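You operate a simulated robot arm through the tools that you are given. There is no shell and no other tool.

You run a simulated robot arm. Do the job below in one go: nothing can be reset, and whatever is moved stays where it is left.

## Task
Put three scoops of bolts into the orange pan.
Fine: from the bowl beside the orange bucket; pan and bowl stay; orange scoop, put it back in the top steel box; spill none, none in the orange bucket or another pan. Set down upright: orange scoop.

It is judged by the outcome, as a careful person would: the job done as asked, and still so three seconds after it is handed in. It fails if anything else is knocked over, pushed out of place, dropped, spilled or broken.

## Robot
A 6-joint arm with a fingered hand, fixed in place. Base frame: the origin is at the foot of the arm, x ahead of it, y to its left, z up. Lengths are in cm, angles in degrees, forces in N, time in s.
It reaches about 134.6 cm from its shoulder. Its first joint turns from -149.0 to 149.0 degrees. Payload 3.5 kg.
Tool frame: the origin (TCP) lies between the finger pads and is the grasp point; the fingertips stand 2.6 cm ahead of it; z points along the fingers, y is the line along which they close. The gripper opens to 13.2 cm. The gripper's body begins 7.3 cm behind the TCP. The gripper is a hand of 4 fingers: y runs from the thumb to the fingers, the wrist lies at [0, 0, -23.4] in the tool frame, and closing takes about 1.5 s.
Orientation is that of the tool frame in the base frame, as a unit quaternion [x, y, z, w]. With the fingers straight down and closing along the base's y, the tool's x points along the base's -x, its y along +y and its z along -z.

## Interface
- The arm moves only by the tool servo_tool. Its argument "steps" is a list of rows, each a list of 3 entries, a list of its own where there are three numbers: the shift along the tool's x, y, z in mm, then the turn, a rotation vector about the tool's x, y, z in degrees, then the opening in per cent of the stroke, from 0 (shut) to 100 (fully open). In form: [[[tx, ty, tz], [wx, wy, wz], fingers], ...]. A call has 1 to 20 rows; each row shifts and turns the commanded pose from where the row before left it, along the tool's axes as they then stand. Each row takes 0.2 s and may step no farther than 5 cm and 8.6 degrees from the row before; otherwise, or with a gripper value out of range, the whole call is refused. A pose out of reach is approached as far as the arm can. The call stops where the force on the tool passes 40 N (or 10 N more than at its start, if that is more) or the arm is blocked; 0.2 s more then pass. The fingers move at their own pace (about 7.2 cm/s each) and stop on an object; they squeeze with about 22 N. The grip force told is the motor's: it shows also when the fingers shut on nothing. Time passes only in rows, and 0.2 s behind the last, so rows that do not move let the fingers close. It gives the time, the measured TCP pose, the force on the tool (base axes), the opening and the grip force at its end, in the units of the frame above (readings bear some noise), with the torque about the TCP (base axes, N m) and any sound that the robot's microphone picked up, and new pictures: "views" is both (left out), scene, wrist or none.
- Cameras (640 x 400 px; columns grow to the right, rows downward): "scene" is fixed at [5.01, -50.04, 117.39]; the picture's right is [-0.82, -0.58, 0.00], its down [-0.56, 0.79, -0.24] and it looks along [0.14, -0.20, -0.97] (base axes); focal length 214 px, centre (320, 200). "wrist" rides on the gripper at [6.8, 0.2, -9.7] in the tool frame; the picture's right is [-0.03, 1.00, 0.00], its down [-0.82, -0.02, -0.58] and it looks along [-0.58, -0.02, 0.82] (tool axes); focal length 270 px, centre (320, 200). There is no depth. A picture from a camera that has moved, and an enlarged one, comes with that camera's place and axes in the base frame and with its lens.
- raise_lower(by): slides the trunk up (or, below 0, down) by that many cm; the arm rides with it, the base frame stays. It gives what a move gives, with no picture.
- set_grasp(shape): the hand has 4 fingers and takes this shape, open, in about a second: jaw (thumb against the fingers, like two jaws); tri (thumb and two fingers); tip (a fingertip pinch); poke (one finger out to press); point (the index stretched); flat (the hand flat); cup (the hand cupped); fist (a fist). The gripper value then closes the fingers along that shape, each until it touches; the sizes above hold for jaw. It gives what a move gives, with no picture.
- zoom(camera, box): a new picture of the part [left, top, right, bottom] of that camera's present view, enlarged. It takes no simulated time.
- sign_off(): hands the job in; it is judged then, once.

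Places have to be worked out from the pictures, the camera data and where the tool is seen. Open the gripper and draw the arm clear of the work before you hand the job in, unless the task says otherwise.

The tools are called after "Emit:" as a command line: name --argument value ..., lists and objects as JSON in quotes. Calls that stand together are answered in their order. servo_tool: Moves the arm, as the interface text tells. Its arguments: {"type":"object","properties":{"steps":{"type":"array"},"views":{"type":"string","enum":["both","scene","wrist","none"]}},"required":["steps"]} The other tools are called the same way: raise_lower (by) slides the trunk up or down; set_grasp (shape) gives the hand a shape; zoom (camera, box) takes an enlarged picture of a part of a camera's view; sign_off () hands the job in.

At the start:

```text
time_s: 0.0
tool_pos: [67.05, -45.01, 77.33]
ee_rot: [0.0, 1.0, 0.0, 0.001]
wrist_force: [-0.2, 0.0, 0.5]
moment: [-0.01, -0.01, -0.01]
gripper_width: 13.18
grip_force: 0.2
shape: jaw
trunk travel left (down, up): [-67.2, 29.8]
```

scene: 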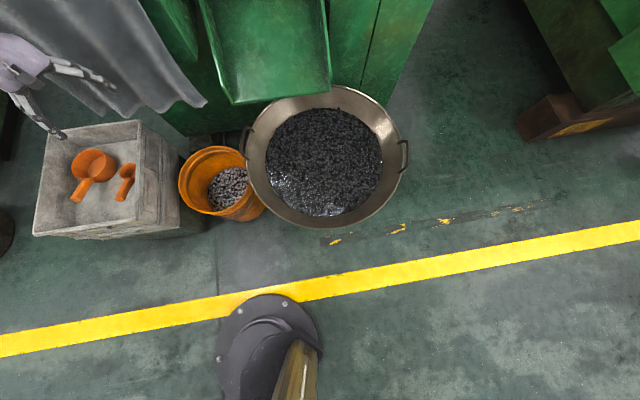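
wrist: 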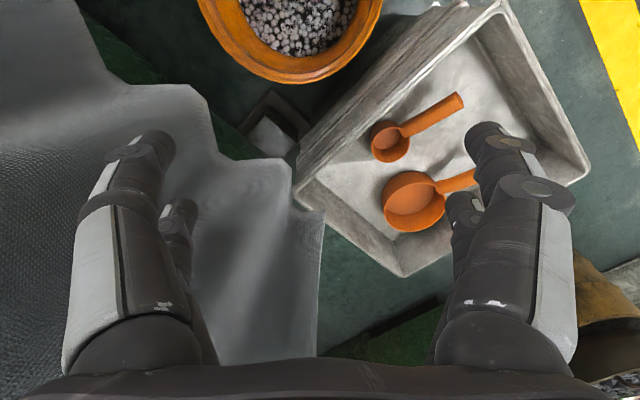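

I'll start by looking closely at the box with the orange utensils, the bucket and the bowl.

Emit:
zoom --camera "scene" --box '[20, 110, 180, 250]'

Emit:
zoom --camera "scene" --box '[170, 70, 420, 240]'

Emit:
zoom --camera "wrist" --box '[280, 60, 600, 280]'

Emit:
zoom --camera "scene" --box '[0, 0, 640, 400]'

```text
2.86 times, centred on (100, 180) of scene
camera zoom: at [5.01, -50.04, 117.39], right [-0.82, -0.58, 0.0], down [-0.56, 0.79, -0.24], along [0.14, -0.2, -0.97], focal length 613 px, centre (949, 257)
```

zoom: 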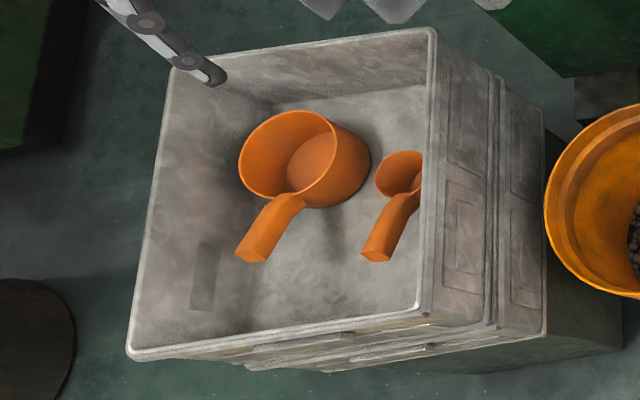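

```text
2.35 times, centred on (295, 155) of scene
camera zoom: at [5.01, -50.04, 117.39], right [-0.82, -0.58, 0.0], down [-0.56, 0.79, -0.24], along [0.14, -0.2, -0.97], focal length 505 px, centre (379, 306)
```

zoom: 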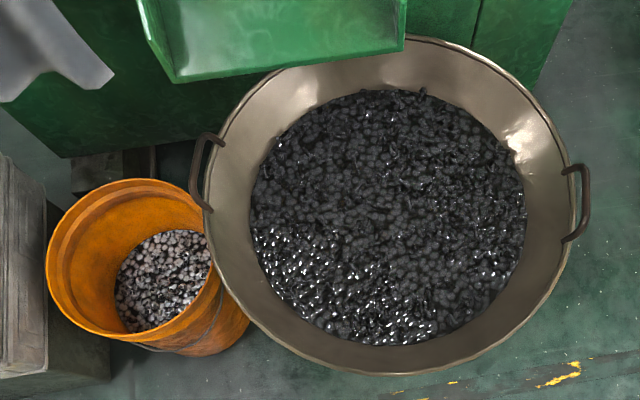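

```text
1.82 times, centred on (440, 170) of wrist
camera zoom: at [60.19, -44.82, 87.12], right [0.03, 1.0, 0.0], down [0.82, -0.02, 0.58], along [0.58, -0.02, -0.82], focal length 491 px, centre (102, 254)
```

zoom: 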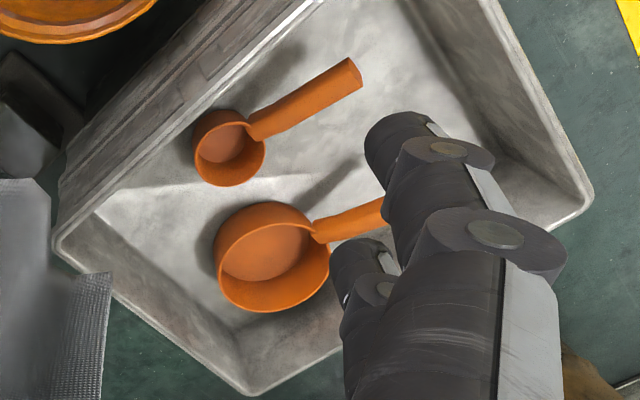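

```text
1.00 times, centred on (320, 200) of scene (not enlarged: the box is as wide or as high as the picture)
camera zoom: at [5.01, -50.04, 117.39], right [-0.82, -0.58, 0.0], down [-0.56, 0.79, -0.24], along [0.14, -0.2, -0.97], focal length 214 px, centre (320, 200)
```

zoom: 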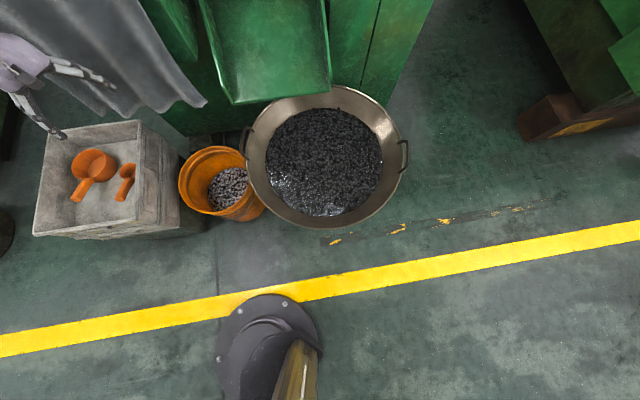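

The two orange tools are in the top box: a small scoop, with its handle tip near (72,-25,45), and a larger orange pan. Box rim is about z 48.7. I move the empty hand towards the bowl at this height to view it and find its depth.

Emit:
servo_tool --steps '[[[40, -10, 0], [0, 0, 0], 100], [[40, -10, 0], [0, 0, 0], 100], [[40, -10, 0], [0, 0, 0], 100], [[40, -20, 0], [0, 0, 0], 100], [[40, -20, 0], [0, 0, 0], 100], [[40, -20, 0], [0, 0, 0], 100], [[40, -20, 0], [0, 0, 0], 100], [[40, -20, 0], [0, 0, 0], 100], [[40, -20, 0], [0, 0, 0], 100], [[40, -20, 0], [0, 0, 0], 100]]'

```text
time_s: 2.2
tool_pos: [26.69, -62.26, 77.3]
ee_rot: [-0.001, 1.0, 0.0, 0.0]
wrist_force: [-0.7, 0.0, 0.7]
moment: [-0.02, 0.0, 0.0]
gripper_width: 13.19
grip_force: 0.1
shape: jaw
trunk travel left (down, up): [-67.2, 29.8]
camera wrist: at [19.97, -61.89, 87.13], right [0.02, 1.0, 0.0], down [0.82, -0.02, 0.58], along [0.58, -0.01, -0.82], focal length 270 px, centre (320, 200)
```

scene: 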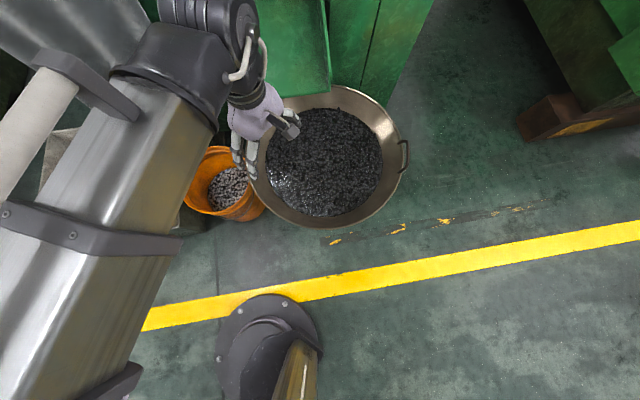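
wrist: 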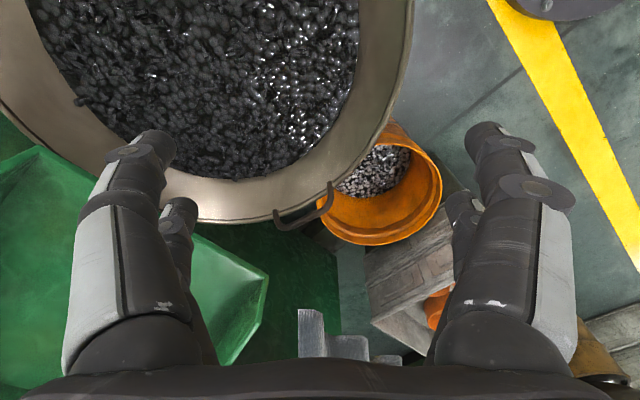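

Bowl rim is at z≈50, centred near (23,-79) with radius 26. The bolts surface is at z≈44–46, and there is a chute and curtain beyond x−y≈123 above z 60. I return over the box, turn the hand so its closing line crosses the scoop handle, and look again.

Emit:
servo_tool --steps '[[[-40, 28, 0], [0, 0, 0], 100], [[-40, 28, 0], [0, 0, 0], 100], [[-40, 28, 0], [0, 0, 0], 100], [[-40, 28, 0], [0, 0, 0], 100], [[-40, 28, 0], [0, 0, 0], 100], [[-40, 28, 0], [0, 0, 0], 100], [[-40, 28, 0], [0, 0, 0], 100], [[-40, 28, 0], [0, 0, 0], 100], [[-40, 28, 0], [0, 0, 0], 70], [[-40, 28, 0], [0, 0, 0], 60], [[-40, 28, 0], [0, 0, 0], 60], [[-40, 28, 0], [0, 0, 0], 60], [[0, 0, 10], [0, 0, 8.5], 60], [[0, 0, 10], [0, 0, 8.5], 60], [[0, 0, 10], [0, 0, 8.5], 60], [[0, 0, 10], [0, 0, 8.5], 60], [[0, 0, 10], [0, 0, 8.5], 60], [[0, 0, 10], [0, 0, 8.5], 60], [[0, 0, 0], [0, 0, 0], 60]]'

```text
time_s: 6.2
tool_pos: [74.92, -28.53, 77.31]
ee_rot: [0.432, 0.902, -0.001, 0.0]
wrist_force: [0.3, 0.0, 0.2]
moment: [0.01, -0.03, -0.04]
gripper_width: 7.97
grip_force: 0.2
shape: jaw
out of reach, approached as far as the arm can: row 13, 14, 15, 16, 17, 18
trunk travel left (down, up): [-67.2, 29.8]
camera wrist: at [70.83, -22.98, 87.12], right [0.79, 0.61, 0.0], down [0.5, -0.65, 0.58], along [0.35, -0.46, -0.82], focal length 270 px, centre (320, 200)
```

scene: 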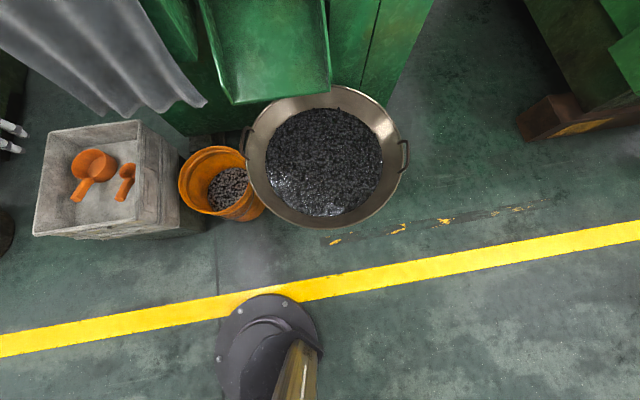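
wrist: 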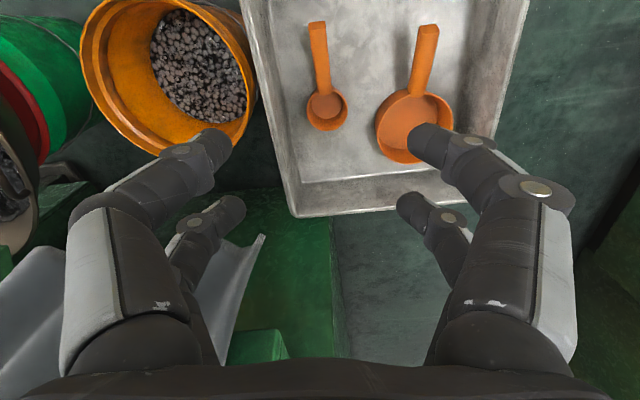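

The arm cannot go lower at this trunk height, so the trunk will have to come down. I check the scoop and the surroundings in close-up first.

Emit:
zoom --camera "wrist" --box '[260, 0, 500, 200]'

Emit:
zoom --camera "wrist" --box '[0, 0, 260, 200]'

Emit:
zoom --camera "scene" --box '[20, 100, 180, 250]'

Emit:
raise_lower --by -10

```text
2.00 times, centred on (380, 100) of wrist
camera zoom: at [70.83, -22.98, 87.12], right [0.79, 0.61, 0.0], down [0.5, -0.65, 0.58], along [0.35, -0.46, -0.82], focal length 541 px, centre (200, 400)
```

zoom: 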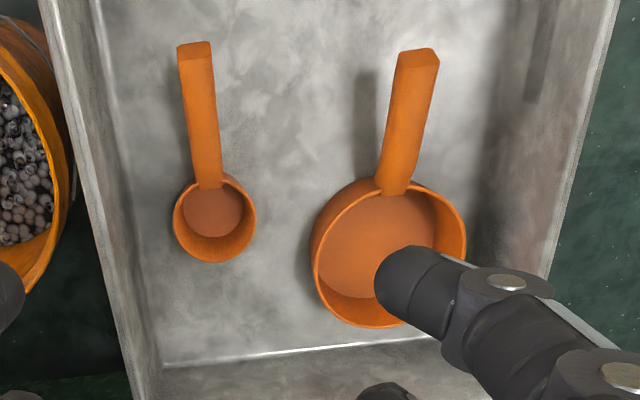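

```text
2.00 times, centred on (130, 100) of wrist
camera zoom: at [70.83, -22.98, 87.12], right [0.79, 0.61, 0.0], down [0.5, -0.65, 0.58], along [0.35, -0.46, -0.82], focal length 541 px, centre (700, 400)
```

zoom: 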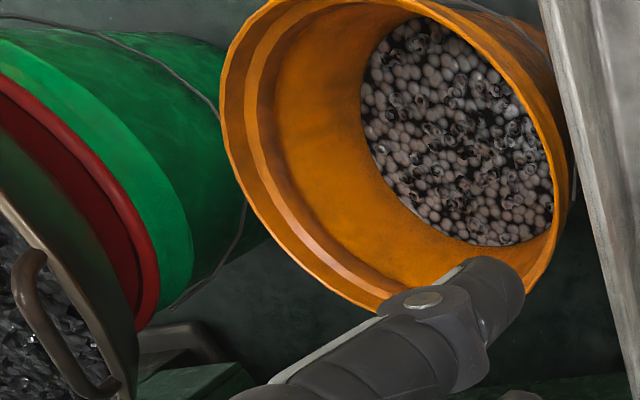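

```text
2.67 times, centred on (100, 175) of scene
camera zoom: at [5.01, -50.04, 117.39], right [-0.82, -0.58, 0.0], down [-0.56, 0.79, -0.24], along [0.14, -0.2, -0.97], focal length 572 px, centre (907, 267)
```

zoom: 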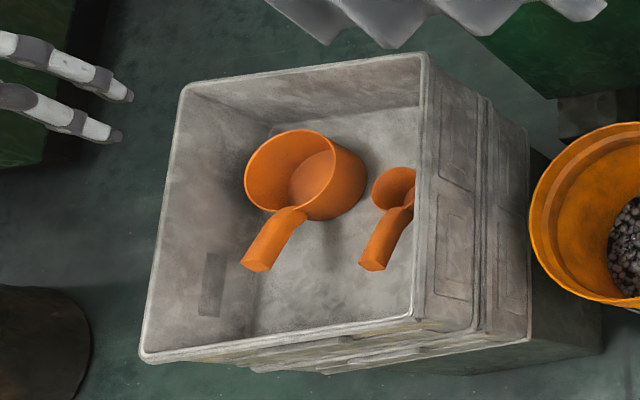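

```text
time_s: 7.5
tool_pos: [75.04, -28.58, 67.46]
ee_rot: [0.431, 0.902, 0.0, 0.0]
wrist_force: [0.3, -0.4, -0.9]
moment: [0.03, 0.01, 0.01]
gripper_width: 7.98
grip_force: 0.1
shape: jaw
trunk travel left (down, up): [-57.2, 39.8]
```

The bowl rests on stacked buckets, so I'll dig gently near its middle. Before picking anything up I test with an empty hand, high over the box, whether the arm reaches the pour posture (hand yawed about 110°, then pitched about 100°).

Emit:
servo_tool --steps '[[[0, 0, 0], [0, 0, 8.5], 50], [[0, 0, 0], [0, 0, 8.5], 50], [[0, 0, 0], [0, 0, 8.5], 50], [[0, 0, 0], [0, 0, 8.5], 50], [[0, 0, 0], [0, 0, 8.5], 50], [[0, 0, 0], [0, 0, 8.5], 50], [[0, 0, 0], [0, 0, 8.5], 50], [[0, 0, 0], [0, 0, 8.5], 50], [[0, 0, 0], [0, 0, 8.5], 50], [[0, 0, 0], [0, 0, 8.5], 50], [[0, 0, 0], [0, 0, 8.5], 50], [[0, 0, 0], [0, 0, 8.5], 50], [[0, 0, 0], [0, 0, 8.5], 50]]'

Emit:
servo_tool --steps '[[[0, 0, 0], [0, 8.4, 0], 50], [[0, 0, 0], [0, 8.4, 0], 50], [[0, 0, 0], [0, 8.4, 0], 50], [[0, 0, 0], [0, 8.4, 0], 50], [[0, 0, 0], [0, 8.4, 0], 50], [[0, 0, 0], [0, 8.4, 0], 50], [[0, 0, 0], [0, 8.4, 0], 50], [[0, 0, 0], [0, 8.4, 0], 50], [[0, 0, 0], [0, 8.4, 0], 50], [[0, 0, 0], [0, 8.4, 0], 50], [[0, 0, 0], [0, 8.4, 0], 50], [[0, 0, 0], [0, 8.4, 0], 50]]'

```text
time_s: 10.3
tool_pos: [74.97, -28.63, 67.33]
ee_rot: [0.987, 0.159, 0.0, 0.0]
wrist_force: [-0.7, -0.5, 0.3]
moment: [0.0, 0.0, -0.02]
gripper_width: 6.67
grip_force: 0.1
shape: jaw
trunk travel left (down, up): [-57.2, 39.8]
camera wrist: at [81.51, -26.42, 77.12], right [0.29, -0.96, 0.0], down [-0.78, -0.24, 0.58], along [-0.55, -0.17, -0.82], focal length 270 px, centre (320, 200)
```

scene: 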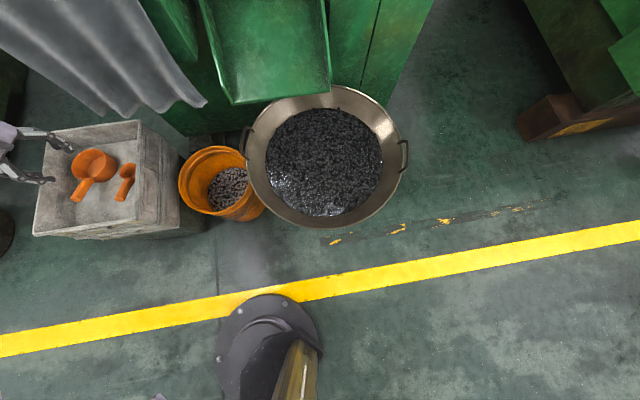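
wrist: 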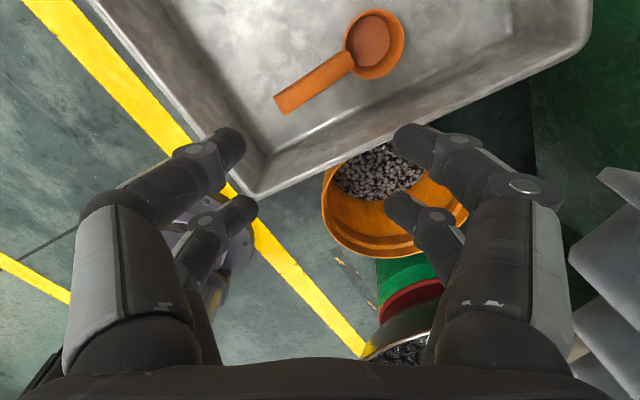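

```text
time_s: 12.9
tool_pos: [74.96, -28.64, 95.04]
ee_rot: [0.63, 0.102, 0.76, -0.123]
wrist_force: [0.9, 0.3, 0.5]
moment: [0.01, 0.01, 0.04]
gripper_width: 6.63
grip_force: 0.1
shape: jaw
out of reach, approached as far as the arm can: row 2, 3, 4, 5, 6, 7, 8, 9, 10, 11, 12
trunk travel left (down, up): [-57.2, 39.8]
camera wrist: at [64.78, -32.05, 100.08], right [0.32, -0.95, -0.02], down [-0.4, -0.11, -0.91], along [0.86, 0.3, -0.42], focal length 270 px, centre (320, 200)
```

scene: 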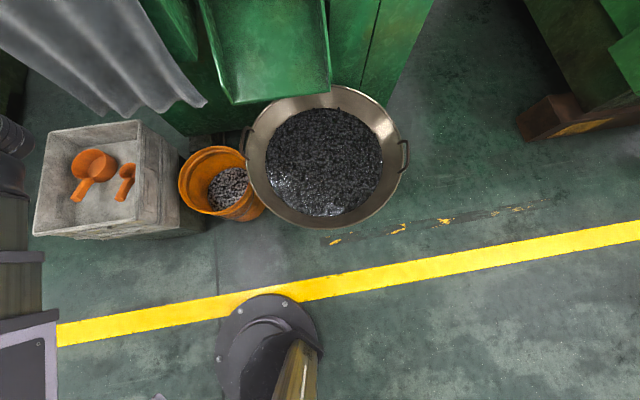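
wrist: 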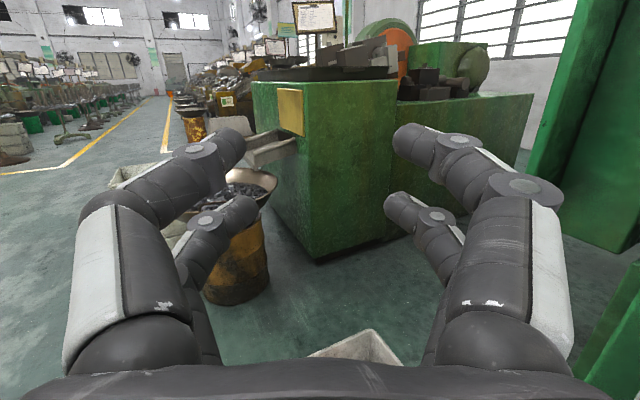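

The pour posture is kinematically fine, but the wrist is limited to about z 100 + trunk travel, so I need the trunk near −50. I undo the test rotation up here and then lower the trunk.

Emit:
servo_tool --steps '[[[0, 0, 0], [0, -8.4, 0], 50], [[0, 0, 0], [0, -8.4, 0], 50], [[0, 0, 0], [0, -8.4, 0], 50], [[0, 0, 0], [0, -8.4, 0], 50], [[0, 0, 0], [0, -8.4, 0], 50], [[0, 0, 0], [0, -8.4, 0], 50], [[0, 0, 0], [0, -8.4, 0], 50], [[0, 0, 0], [0, -8.4, 0], 50], [[0, 0, 0], [0, -8.4, 0], 50], [[0, 0, 0], [0, -8.4, 0], 50], [[0, 0, 0], [0, -8.4, 0], 50], [[0, 0, 0], [0, -8.4, 0], 50]]' --views "none"

Emit:
servo_tool --steps '[[[0, 0, 0], [0, 0, -8.5], 50], [[0, 0, 0], [0, 0, -8.5], 50], [[0, 0, 0], [0, 0, -8.5], 50], [[0, 0, 0], [0, 0, -8.5], 50], [[0, 0, 0], [0, 0, -8.5], 50], [[0, 0, 0], [0, 0, -8.5], 50], [[0, 0, 0], [0, 0, -8.5], 50], [[0, 0, 0], [0, 0, -8.5], 50], [[0, 0, 0], [0, 0, -8.5], 50], [[0, 0, 0], [0, 0, -8.5], 50], [[0, 0, 0], [0, 0, -8.5], 50], [[0, 0, 0], [0, 0, -8.5], 50], [[0, 0, 0], [0, 0, -8.5], 50], [[0, 0, 0], [0, 0, -4.6], 50]]' --views "scene"

```text
time_s: 15.5
tool_pos: [74.85, -28.67, 67.38]
ee_rot: [0.987, 0.16, -0.002, 0.001]
wrist_force: [-1.0, 0.2, 0.2]
moment: [0.02, 0.04, -0.01]
gripper_width: 6.65
grip_force: 0.1
shape: jaw
out of reach, approached as far as the arm can: row 1, 2, 3, 4, 5, 6, 7, 8, 9, 10, 11
trunk travel left (down, up): [-57.2, 39.8]
```

```text
time_s: 18.5
tool_pos: [74.94, -28.66, 67.35]
ee_rot: [0.394, 0.919, 0.0, 0.0]
wrist_force: [0.4, 0.0, -0.3]
moment: [-0.02, -0.02, 0.04]
gripper_width: 6.66
grip_force: 0.1
shape: jaw
trunk travel left (down, up): [-57.2, 39.8]
```

scene: 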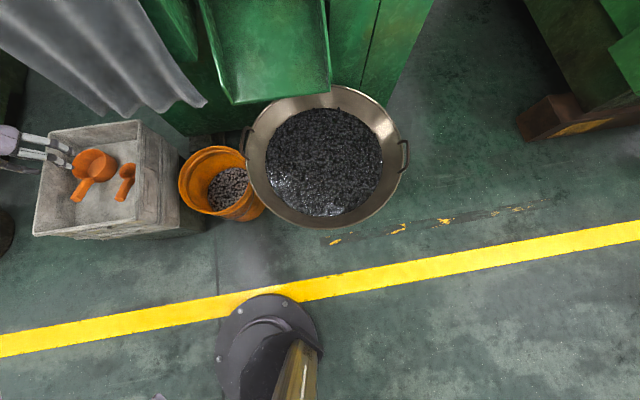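

The arm came back exactly. I raise the hand 30 cm and then lower the trunk 40 cm so that the TCP ends near z 57 above the scoop.

Emit:
servo_tool --steps '[[[0, 0, -40], [0, 0, 0], 50], [[0, 0, -40], [0, 0, 0], 50], [[0, 0, -40], [0, 0, 0], 50], [[0, 0, -40], [0, 0, 0], 50], [[0, 0, -40], [0, 0, 0], 50], [[0, 0, -40], [0, 0, 0], 50], [[0, 0, -40], [0, 0, 0], 50], [[0, 0, -20], [0, 0, 0], 50], [[0, 0, 0], [0, 0, 0], 50]]' --views "none"

Emit:
raise_lower --by -20

Emit:
servo_tool --steps '[[[0, 0, 0], [0, 0, 0], 50]]'

```text
time_s: 20.5
tool_pos: [74.93, -28.56, 67.27]
ee_rot: [0.395, 0.919, 0.0, 0.0]
wrist_force: [0.4, 0.2, 0.7]
moment: [0.01, -0.02, -0.03]
gripper_width: 6.65
grip_force: 0.0
shape: jaw
out of reach, approached as far as the arm can: row 1, 2, 3, 4, 5, 6, 7, 8
trunk travel left (down, up): [-57.2, 39.8]
```

```text
time_s: 22.7
tool_pos: [75.02, -28.65, 47.36]
ee_rot: [0.394, 0.919, 0.0, 0.0]
wrist_force: [0.2, 0.4, 0.3]
moment: [0.0, -0.02, 0.0]
gripper_width: 6.65
grip_force: 0.0
shape: jaw
trunk travel left (down, up): [-37.2, 59.8]
```

```text
time_s: 23.1
tool_pos: [74.86, -28.54, 47.28]
ee_rot: [0.394, 0.919, 0.0, 0.0]
wrist_force: [-0.6, 0.5, 0.1]
moment: [0.03, 0.01, -0.02]
gripper_width: 6.62
grip_force: 0.0
shape: jaw
trunk travel left (down, up): [-37.2, 59.8]
camera wrist: at [70.4, -23.32, 57.12], right [0.74, 0.67, 0.0], down [0.55, -0.6, 0.58], along [0.39, -0.43, -0.82], focal length 270 px, centre (320, 200)
```

scene: 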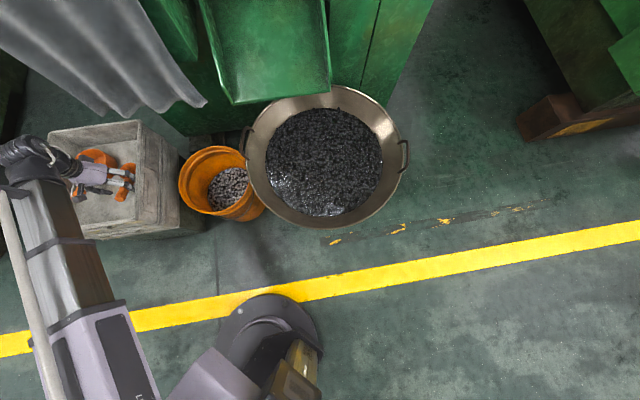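
wrist: 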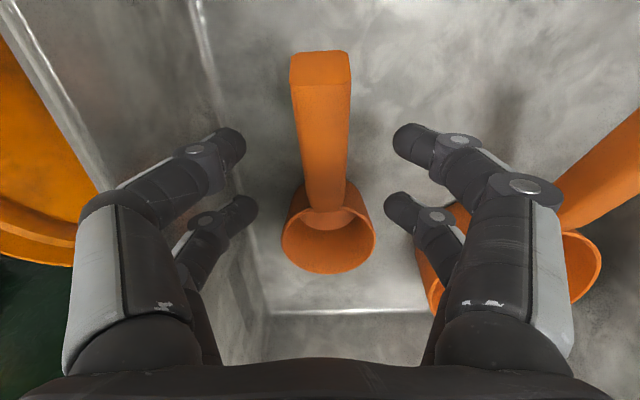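

Key finding: the wrist moves only in a horizontal plane, at z ≈ 100.7 + trunk travel, so height must come from the trunk slide. The scoop handle is now right between the fingers. I check the arm's shape near the wrist for clearance.

Emit:
zoom --camera "scene" --box '[0, 110, 200, 240]'

Emit:
zoom --camera "scene" --box '[0, 120, 330, 400]'

Emit:
zoom --camera "wrist" --box '[220, 20, 440, 300]'

```text
3.08 times, centred on (100, 175) of scene
camera zoom: at [5.01, -50.04, 117.39], right [-0.82, -0.58, 0.0], down [-0.56, 0.79, -0.24], along [0.14, -0.2, -0.97], focal length 660 px, centre (997, 277)
```

zoom: 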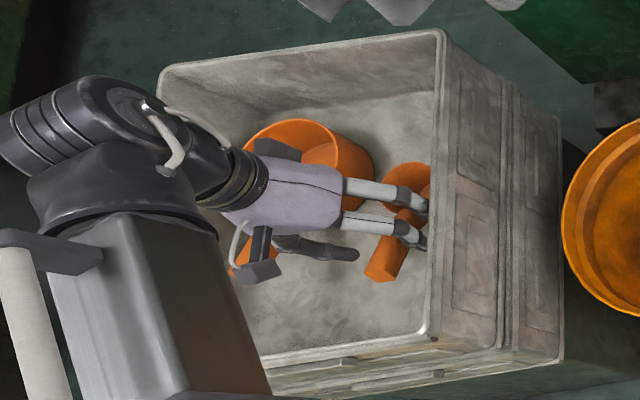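

```text
1.43 times, centred on (165, 260) of scene
camera zoom: at [5.01, -50.04, 117.39], right [-0.82, -0.58, 0.0], down [-0.56, 0.79, -0.24], along [0.14, -0.2, -0.97], focal length 306 px, centre (541, 114)
```

zoom: 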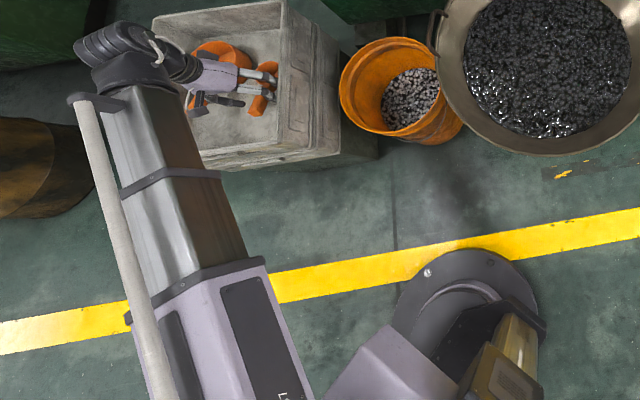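

```text
1.43 times, centred on (330, 160) of wrist
camera zoom: at [70.4, -23.32, 57.12], right [0.74, 0.67, 0.0], down [0.55, -0.6, 0.58], along [0.39, -0.43, -0.82], focal length 386 px, centre (306, 257)
```

zoom: 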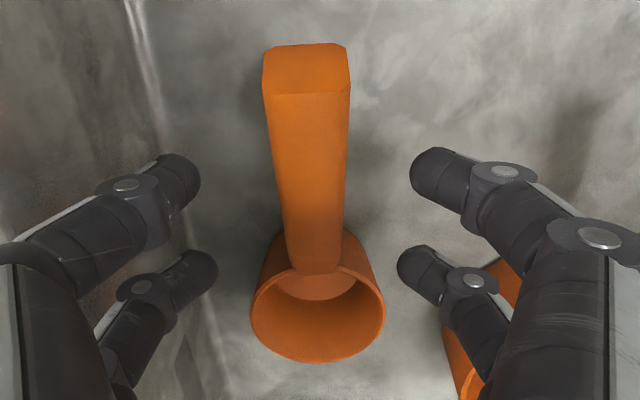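

The handle is centred between the fingers and the cup points away. I tilt the hand back 10°, shift slightly toward the handle end, then lower onto the handle.

Emit:
servo_tool --steps '[[[4, 0, 0], [0, -5, 0], 45], [[4, 0, 0], [0, -5, 0], 45], [[0, 0, 0], [0, 0, 0], 45]]' --views "none"

Emit:
raise_lower --by -4.5

Emit:
servo_tool --steps '[[[0, 0, 0], [0, 0, 0], 45]]'

```text
time_s: 23.9
tool_pos: [74.35, -28.01, 47.66]
ee_rot: [0.392, 0.916, -0.034, 0.081]
wrist_force: [-0.5, -0.1, 0.6]
moment: [-0.03, -0.02, 0.03]
gripper_width: 6.01
grip_force: 0.1
shape: jaw
out of reach, approached as far as the arm can: row 2
trunk travel left (down, up): [-37.2, 59.8]
```

```text
time_s: 24.8
tool_pos: [74.51, -28.04, 43.25]
ee_rot: [0.392, 0.916, -0.035, 0.079]
wrist_force: [0.8, 0.3, -0.4]
moment: [0.03, -0.03, 0.03]
gripper_width: 5.99
grip_force: 0.1
shape: jaw
trunk travel left (down, up): [-32.7, 64.3]
```

```text
time_s: 25.2
tool_pos: [74.44, -28.02, 43.18]
ee_rot: [0.392, 0.916, -0.034, 0.08]
wrist_force: [0.4, -0.1, 0.4]
moment: [-0.01, -0.03, 0.0]
gripper_width: 5.99
grip_force: 0.0
shape: jaw
trunk travel left (down, up): [-32.7, 64.3]
camera wrist: at [68.79, -21.64, 51.64], right [0.74, 0.67, 0.0], down [0.47, -0.52, 0.71], along [0.48, -0.52, -0.7], focal length 270 px, centre (320, 200)
```

scene: 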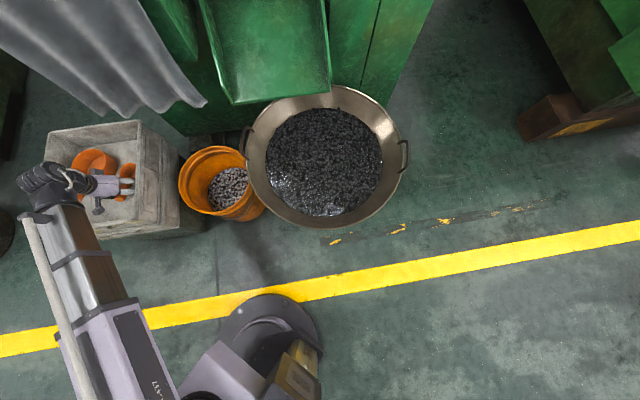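
wrist: 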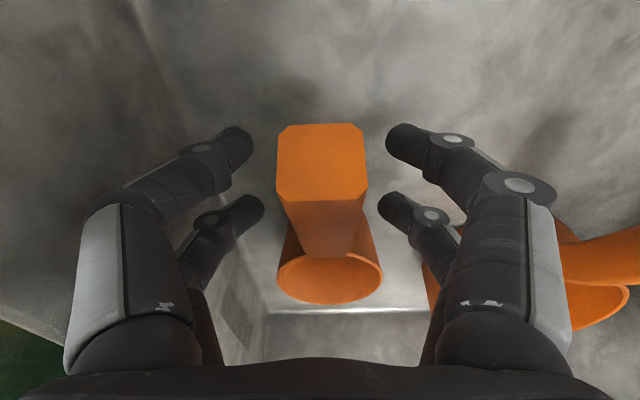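

The handle end sits between the finger pairs at the right height. I close the fingers on the handle.

Emit:
servo_tool --steps '[[[0, 0, 0], [0, 0, 0], 30], [[0, 0, 0], [0, 0, 0], 20], [[0, 0, 0], [0, 0, 0], 10], [[0, 0, 0], [0, 0, 0], 0], [[0, 0, 0], [0, 0, 0], 0], [[0, 0, 0], [0, 0, 0], 0], [[0, 0, 0], [0, 0, 0], 0], [[0, 0, 0], [0, 0, 0], 0]]'

```text
time_s: 27.0
tool_pos: [74.41, -28.0, 43.14]
ee_rot: [0.393, 0.915, -0.034, 0.081]
wrist_force: [-0.1, -0.6, -0.3]
moment: [0.0, -0.02, 0.01]
gripper_width: 0.0
grip_force: 21.7
shape: jaw
trunk travel left (down, up): [-32.7, 64.3]
camera wrist: at [68.79, -21.64, 51.64], right [0.74, 0.67, 0.0], down [0.47, -0.52, 0.71], along [0.48, -0.52, -0.7], focal length 270 px, centre (320, 200)
```

scene: 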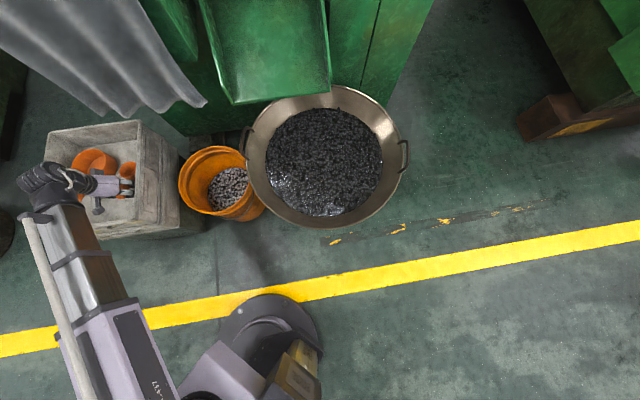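
wrist: 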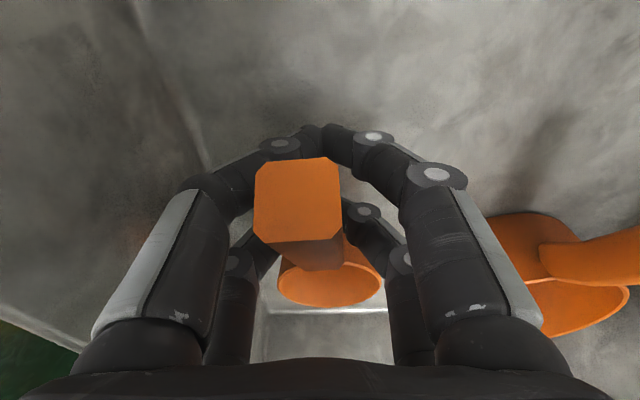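

Width reads 0: the fingertips appear to have met under the handle rather than pinching it. I look closer before doing anything.

Emit:
zoom --camera "wrist" --box '[180, 90, 480, 330]'

Emit:
zoom --camera "scene" --box '[20, 120, 160, 230]'

```text
1.67 times, centred on (330, 210) of wrist
camera zoom: at [68.79, -21.64, 51.64], right [0.74, 0.67, 0.0], down [0.47, -0.52, 0.71], along [0.48, -0.52, -0.7], focal length 450 px, centre (303, 183)
```

zoom: 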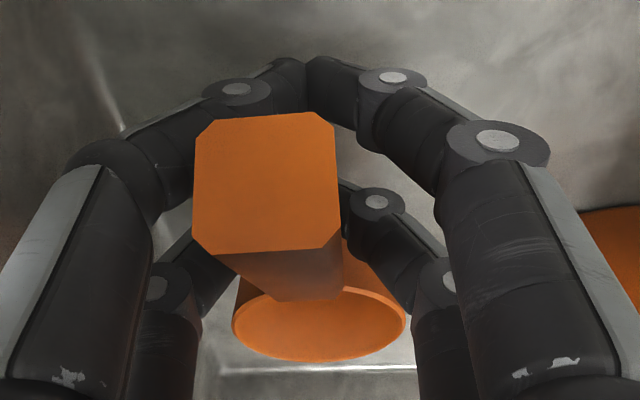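

```text
3.64 times, centred on (90, 175) of scene
camera zoom: at [5.01, -50.04, 117.39], right [-0.82, -0.58, 0.0], down [-0.56, 0.79, -0.24], along [0.14, -0.2, -0.97], focal length 780 px, centre (1156, 291)
```

zoom: 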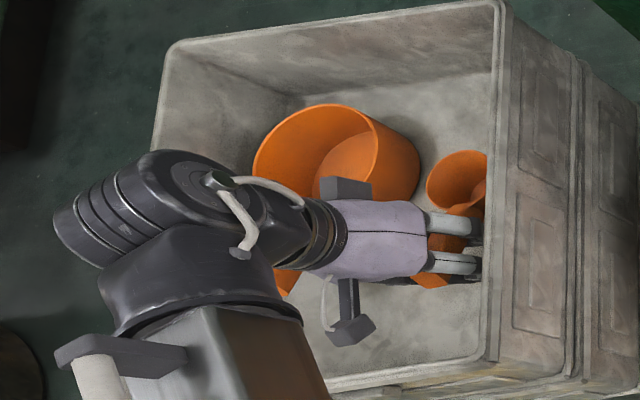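

The tips closed just below the handle, so the TCP is about 1.5 cm too low. I reopen, raise slightly, and look.

Emit:
servo_tool --steps '[[[0, 0, 0], [0, 0, 0], 20], [[0, 0, 0], [0, 0, 0], 45], [[0, 0, 0], [0, 0, 0], 45], [[0, 0, 0], [0, 0, 0], 45], [[0, 0, 0], [0, 0, 0], 45]]' --views "none"

Emit:
raise_lower --by 1.6

Emit:
servo_tool --steps '[[[0, 0, 0], [0, 0, 0], 45]]'

Emit:
zoom --camera "wrist" --box '[180, 90, 480, 330]'

```text
time_s: 28.2
tool_pos: [74.43, -28.0, 43.18]
ee_rot: [0.393, 0.915, -0.035, 0.08]
wrist_force: [-0.2, -0.4, -0.1]
moment: [-0.02, 0.01, 0.0]
gripper_width: 5.9
grip_force: 0.0
shape: jaw
trunk travel left (down, up): [-32.7, 64.3]
```

```text
time_s: 28.8
tool_pos: [74.43, -28.02, 44.89]
ee_rot: [0.393, 0.916, -0.034, 0.08]
wrist_force: [-0.5, 0.2, -0.1]
moment: [-0.01, -0.01, 0.02]
gripper_width: 5.9
grip_force: 0.1
shape: jaw
trunk travel left (down, up): [-34.3, 62.7]
```

```text
time_s: 29.2
tool_pos: [74.45, -28.08, 44.85]
ee_rot: [0.393, 0.915, -0.034, 0.08]
wrist_force: [-0.2, 0.0, 1.0]
moment: [-0.02, 0.01, 0.0]
gripper_width: 5.88
grip_force: 0.0
shape: jaw
trunk travel left (down, up): [-34.3, 62.7]
camera wrist: at [68.79, -21.64, 53.24], right [0.74, 0.67, 0.0], down [0.47, -0.52, 0.71], along [0.48, -0.52, -0.7], focal length 270 px, centre (320, 200)
```

scene: 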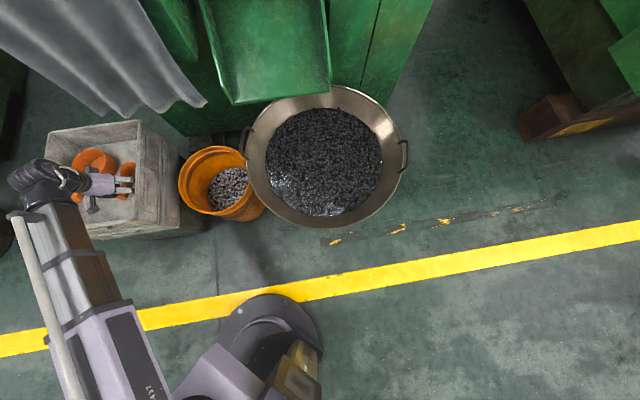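
wrist: 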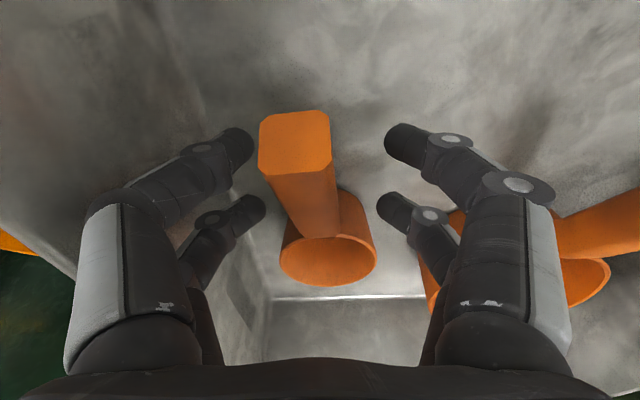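

```text
1.67 times, centred on (330, 210) of wrist
camera zoom: at [68.79, -21.64, 53.24], right [0.74, 0.67, 0.0], down [0.47, -0.52, 0.71], along [0.48, -0.52, -0.7], focal length 450 px, centre (303, 183)
```

zoom: 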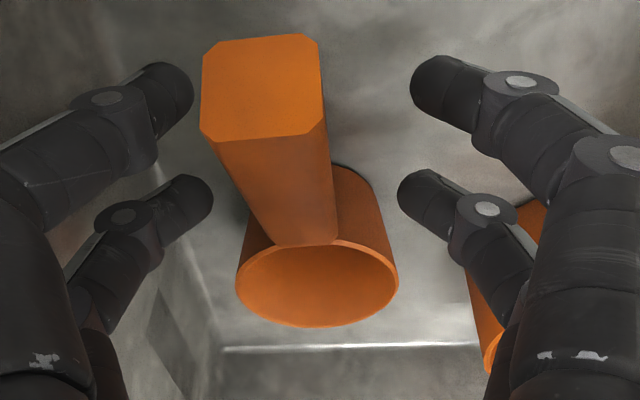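

The scoop is still upright, its handle yawed about 4°. I align with it, shift 4 mm, and close again at this height.

Emit:
servo_tool --steps '[[[0, -4, 0], [0, 0, -4], 45], [[0, 0, 0], [0, 0, 0], 30], [[0, 0, 0], [0, 0, 0], 20], [[0, 0, 0], [0, 0, 0], 10], [[0, 0, 0], [0, 0, 0], 0], [[0, 0, 0], [0, 0, 0], 0], [[0, 0, 0], [0, 0, 0], 0], [[0, 0, 0], [0, 0, 0], 0]]' --views "wrist"

Emit:
zoom --camera "wrist" --box '[180, 90, 480, 330]'

```text
time_s: 31.0
tool_pos: [74.22, -28.34, 44.82]
ee_rot: [0.361, 0.929, -0.038, 0.079]
wrist_force: [-0.1, -0.9, 0.9]
moment: [0.02, -0.02, 0.0]
gripper_width: 0.0
grip_force: 22.0
shape: jaw
trunk travel left (down, up): [-34.3, 62.7]
camera wrist: at [68.2, -22.24, 53.24], right [0.69, 0.72, -0.01], down [0.51, -0.48, 0.71], along [0.51, -0.5, -0.7], focal length 270 px, centre (320, 200)
```

wrist: 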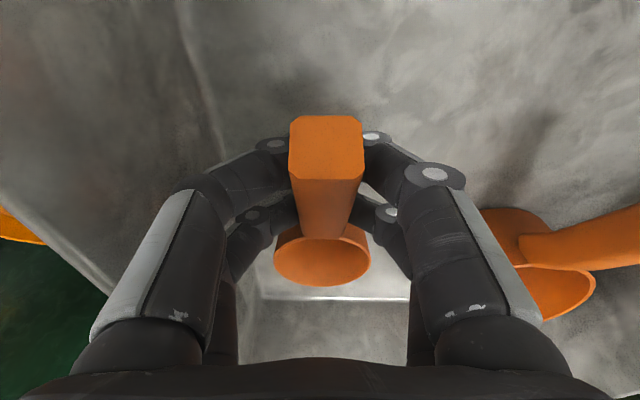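

```text
1.67 times, centred on (330, 210) of wrist
camera zoom: at [68.2, -22.24, 53.24], right [0.69, 0.72, -0.01], down [0.51, -0.48, 0.71], along [0.51, -0.5, -0.7], focal length 450 px, centre (303, 183)
```

zoom: 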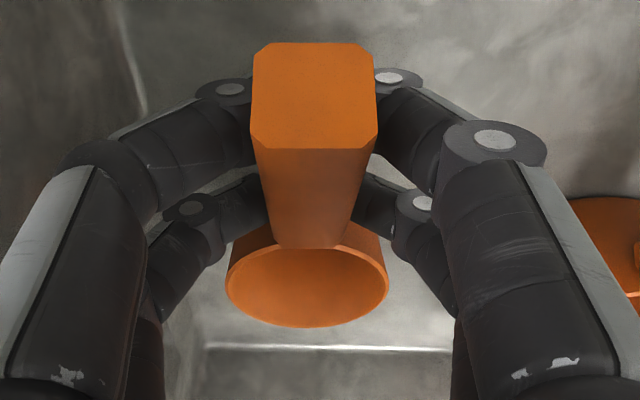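

The fingers again closed fully beneath the handle: the real pinch zone is nearer the tips. I open, rise 1.5 cm more so that the handle lies between the distal pads, and close once more.

Emit:
servo_tool --steps '[[[0, 0, 0], [0, 0, 0], 20], [[0, 0, 0], [0, 0, 0], 45], [[0, 0, 0], [0, 0, 0], 45], [[0, 0, 0], [0, 0, 0], 45], [[0, 0, 0], [0, 0, 0], 45]]' --views "none"

Emit:
raise_lower --by 1.5

Emit:
servo_tool --steps '[[[0, 0, 0], [0, 0, 0], 30], [[0, 0, 0], [0, 0, 0], 20], [[0, 0, 0], [0, 0, 0], 10], [[0, 0, 0], [0, 0, 0], 0], [[0, 0, 0], [0, 0, 0], 0], [[0, 0, 0], [0, 0, 0], 0], [[0, 0, 0], [0, 0, 0], 0]]' --views "wrist"

Emit:
zoom --camera "wrist" --box '[180, 90, 480, 330]'

```text
time_s: 32.2
tool_pos: [74.15, -28.27, 44.69]
ee_rot: [0.36, 0.929, -0.038, 0.079]
wrist_force: [-0.1, -0.1, 0.2]
moment: [0.0, -0.01, -0.02]
gripper_width: 5.9
grip_force: 0.1
shape: jaw
trunk travel left (down, up): [-34.3, 62.7]
```

```text
time_s: 32.8
tool_pos: [74.11, -28.2, 46.35]
ee_rot: [0.36, 0.929, -0.037, 0.078]
wrist_force: [0.2, -0.2, -0.5]
moment: [0.01, 0.03, -0.02]
gripper_width: 5.9
grip_force: 0.1
shape: jaw
trunk travel left (down, up): [-35.8, 61.2]
```

```text
time_s: 34.4
tool_pos: [74.13, -28.19, 46.37]
ee_rot: [0.359, 0.929, -0.037, 0.079]
wrist_force: [1.1, -0.6, 2.2]
moment: [-0.24, -0.31, 0.02]
gripper_width: 1.29
grip_force: 22.0
shape: jaw
trunk travel left (down, up): [-35.8, 61.2]
camera wrist: at [68.2, -22.25, 54.76], right [0.69, 0.72, -0.01], down [0.51, -0.48, 0.71], along [0.51, -0.5, -0.7], focal length 270 px, centre (320, 200)
```

wrist: 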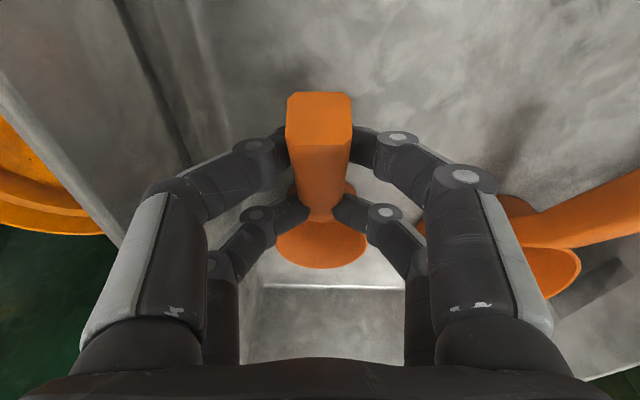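

```text
1.67 times, centred on (330, 210) of wrist
camera zoom: at [68.2, -22.25, 54.76], right [0.69, 0.72, -0.01], down [0.51, -0.48, 0.71], along [0.51, -0.5, -0.7], focal length 450 px, centre (303, 183)
```

zoom: 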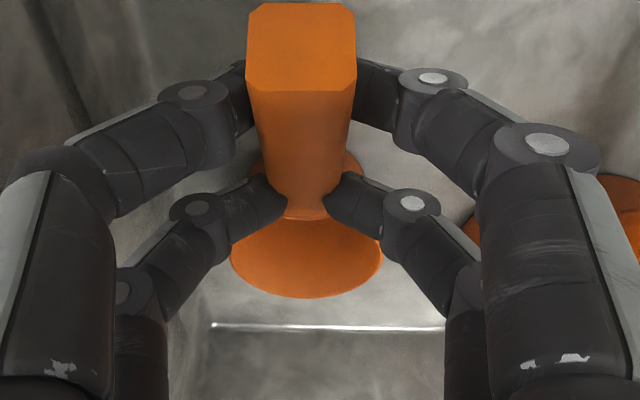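

Now all four fingers clamp the handle, near the cup junction. I lift 3 cm and check that the scoop hangs level.

Emit:
raise_lower --by 3

Emit:
servo_tool --steps '[[[0, 0, 0], [0, 0, 0], 0], [[0, 0, 0], [0, 0, 0], 0]]'

Emit:
zoom --camera "wrist" --box '[180, 90, 480, 330]'

Emit:
zoom --camera "scene" --box '[20, 120, 160, 230]'

```text
time_s: 35.2
tool_pos: [74.16, -28.24, 49.41]
ee_rot: [0.36, 0.929, -0.037, 0.079]
wrist_force: [-2.0, 1.8, 7.3]
moment: [-0.17, -0.16, 0.0]
gripper_width: 1.03
grip_force: 21.7
shape: jaw
trunk travel left (down, up): [-38.8, 58.2]
```

```text
time_s: 35.8
tool_pos: [74.23, -28.27, 49.38]
ee_rot: [0.359, 0.929, -0.037, 0.079]
wrist_force: [-2.3, 2.8, 8.2]
moment: [-0.14, -0.16, 0.02]
gripper_width: 1.03
grip_force: 21.8
shape: jaw
trunk travel left (down, up): [-38.8, 58.2]
camera wrist: at [68.16, -22.22, 57.8], right [0.69, 0.72, -0.01], down [0.51, -0.48, 0.71], along [0.51, -0.5, -0.7], focal length 270 px, centre (320, 200)
```

scene: 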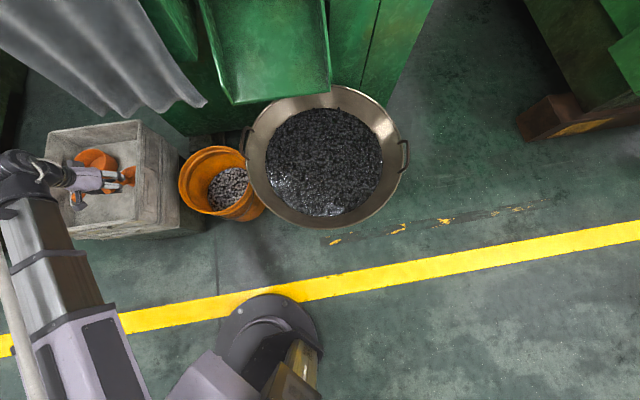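
wrist: 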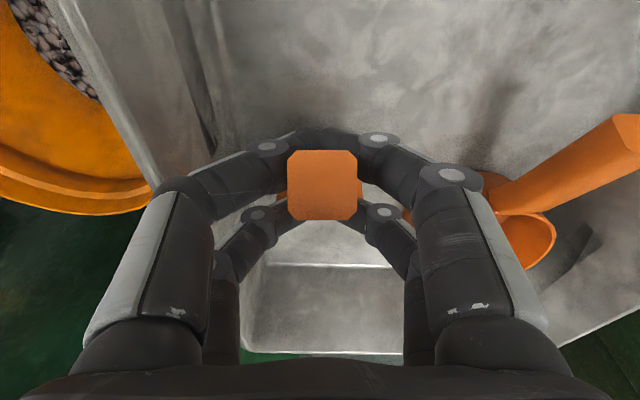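

```text
1.67 times, centred on (330, 210) of wrist
camera zoom: at [68.16, -22.22, 57.8], right [0.69, 0.72, -0.01], down [0.51, -0.48, 0.71], along [0.51, -0.5, -0.7], focal length 450 px, centre (303, 183)
```

zoom: 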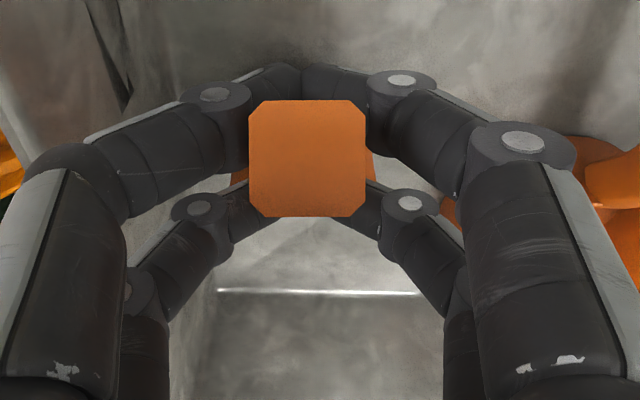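

```text
3.64 times, centred on (90, 175) of scene
camera zoom: at [5.01, -50.04, 117.39], right [-0.82, -0.58, 0.0], down [-0.56, 0.79, -0.24], along [0.14, -0.2, -0.97], focal length 780 px, centre (1156, 291)
```

zoom: 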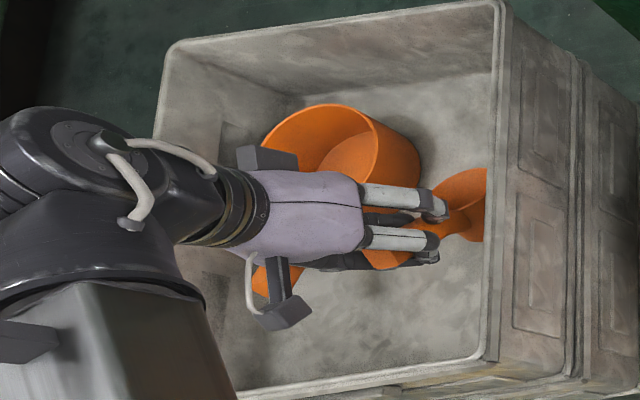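

The scoop pivoted: its cup drooped about 25° because the grip was oblique and near the cup. I set it back down flat to regrasp more squarely to the handle.

Emit:
raise_lower --by -3

Emit:
servo_tool --steps '[[[0, 0, 0], [0, 0, 0], 0]]' --views "wrist"

Emit:
zoom --camera "wrist" --box '[180, 90, 480, 330]'

```text
time_s: 36.5
tool_pos: [74.11, -28.17, 46.41]
ee_rot: [0.361, 0.928, -0.038, 0.08]
wrist_force: [-7.2, 4.8, 23.2]
moment: [-0.97, -1.01, -0.01]
gripper_width: 1.28
grip_force: 22.6
shape: jaw
trunk travel left (down, up): [-35.8, 61.2]
```

```text
time_s: 36.9
tool_pos: [74.02, -28.15, 46.44]
ee_rot: [0.36, 0.929, -0.038, 0.08]
wrist_force: [-6.1, 5.0, 19.5]
moment: [-0.83, -0.87, 0.01]
gripper_width: 1.25
grip_force: 21.5
shape: jaw
trunk travel left (down, up): [-35.8, 61.2]
camera wrist: at [68.13, -22.21, 54.87], right [0.69, 0.72, -0.01], down [0.51, -0.48, 0.71], along [0.51, -0.5, -0.7], focal length 270 px, centre (320, 200)
```

wrist: 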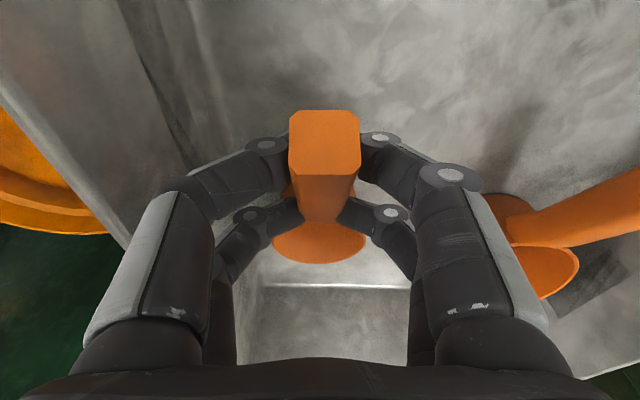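

```text
1.67 times, centred on (330, 210) of wrist
camera zoom: at [68.13, -22.21, 54.87], right [0.69, 0.72, -0.01], down [0.51, -0.48, 0.71], along [0.51, -0.5, -0.7], focal length 450 px, centre (303, 183)
```

zoom: 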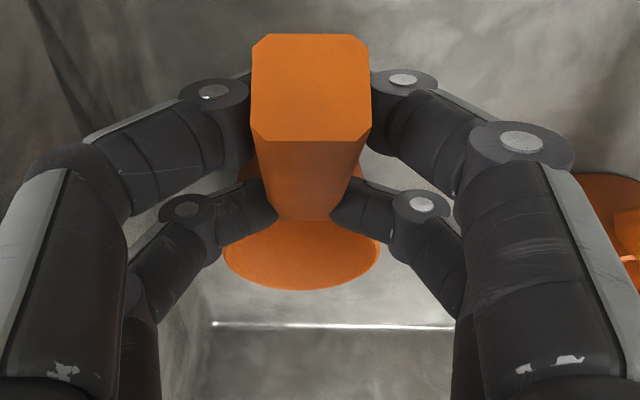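

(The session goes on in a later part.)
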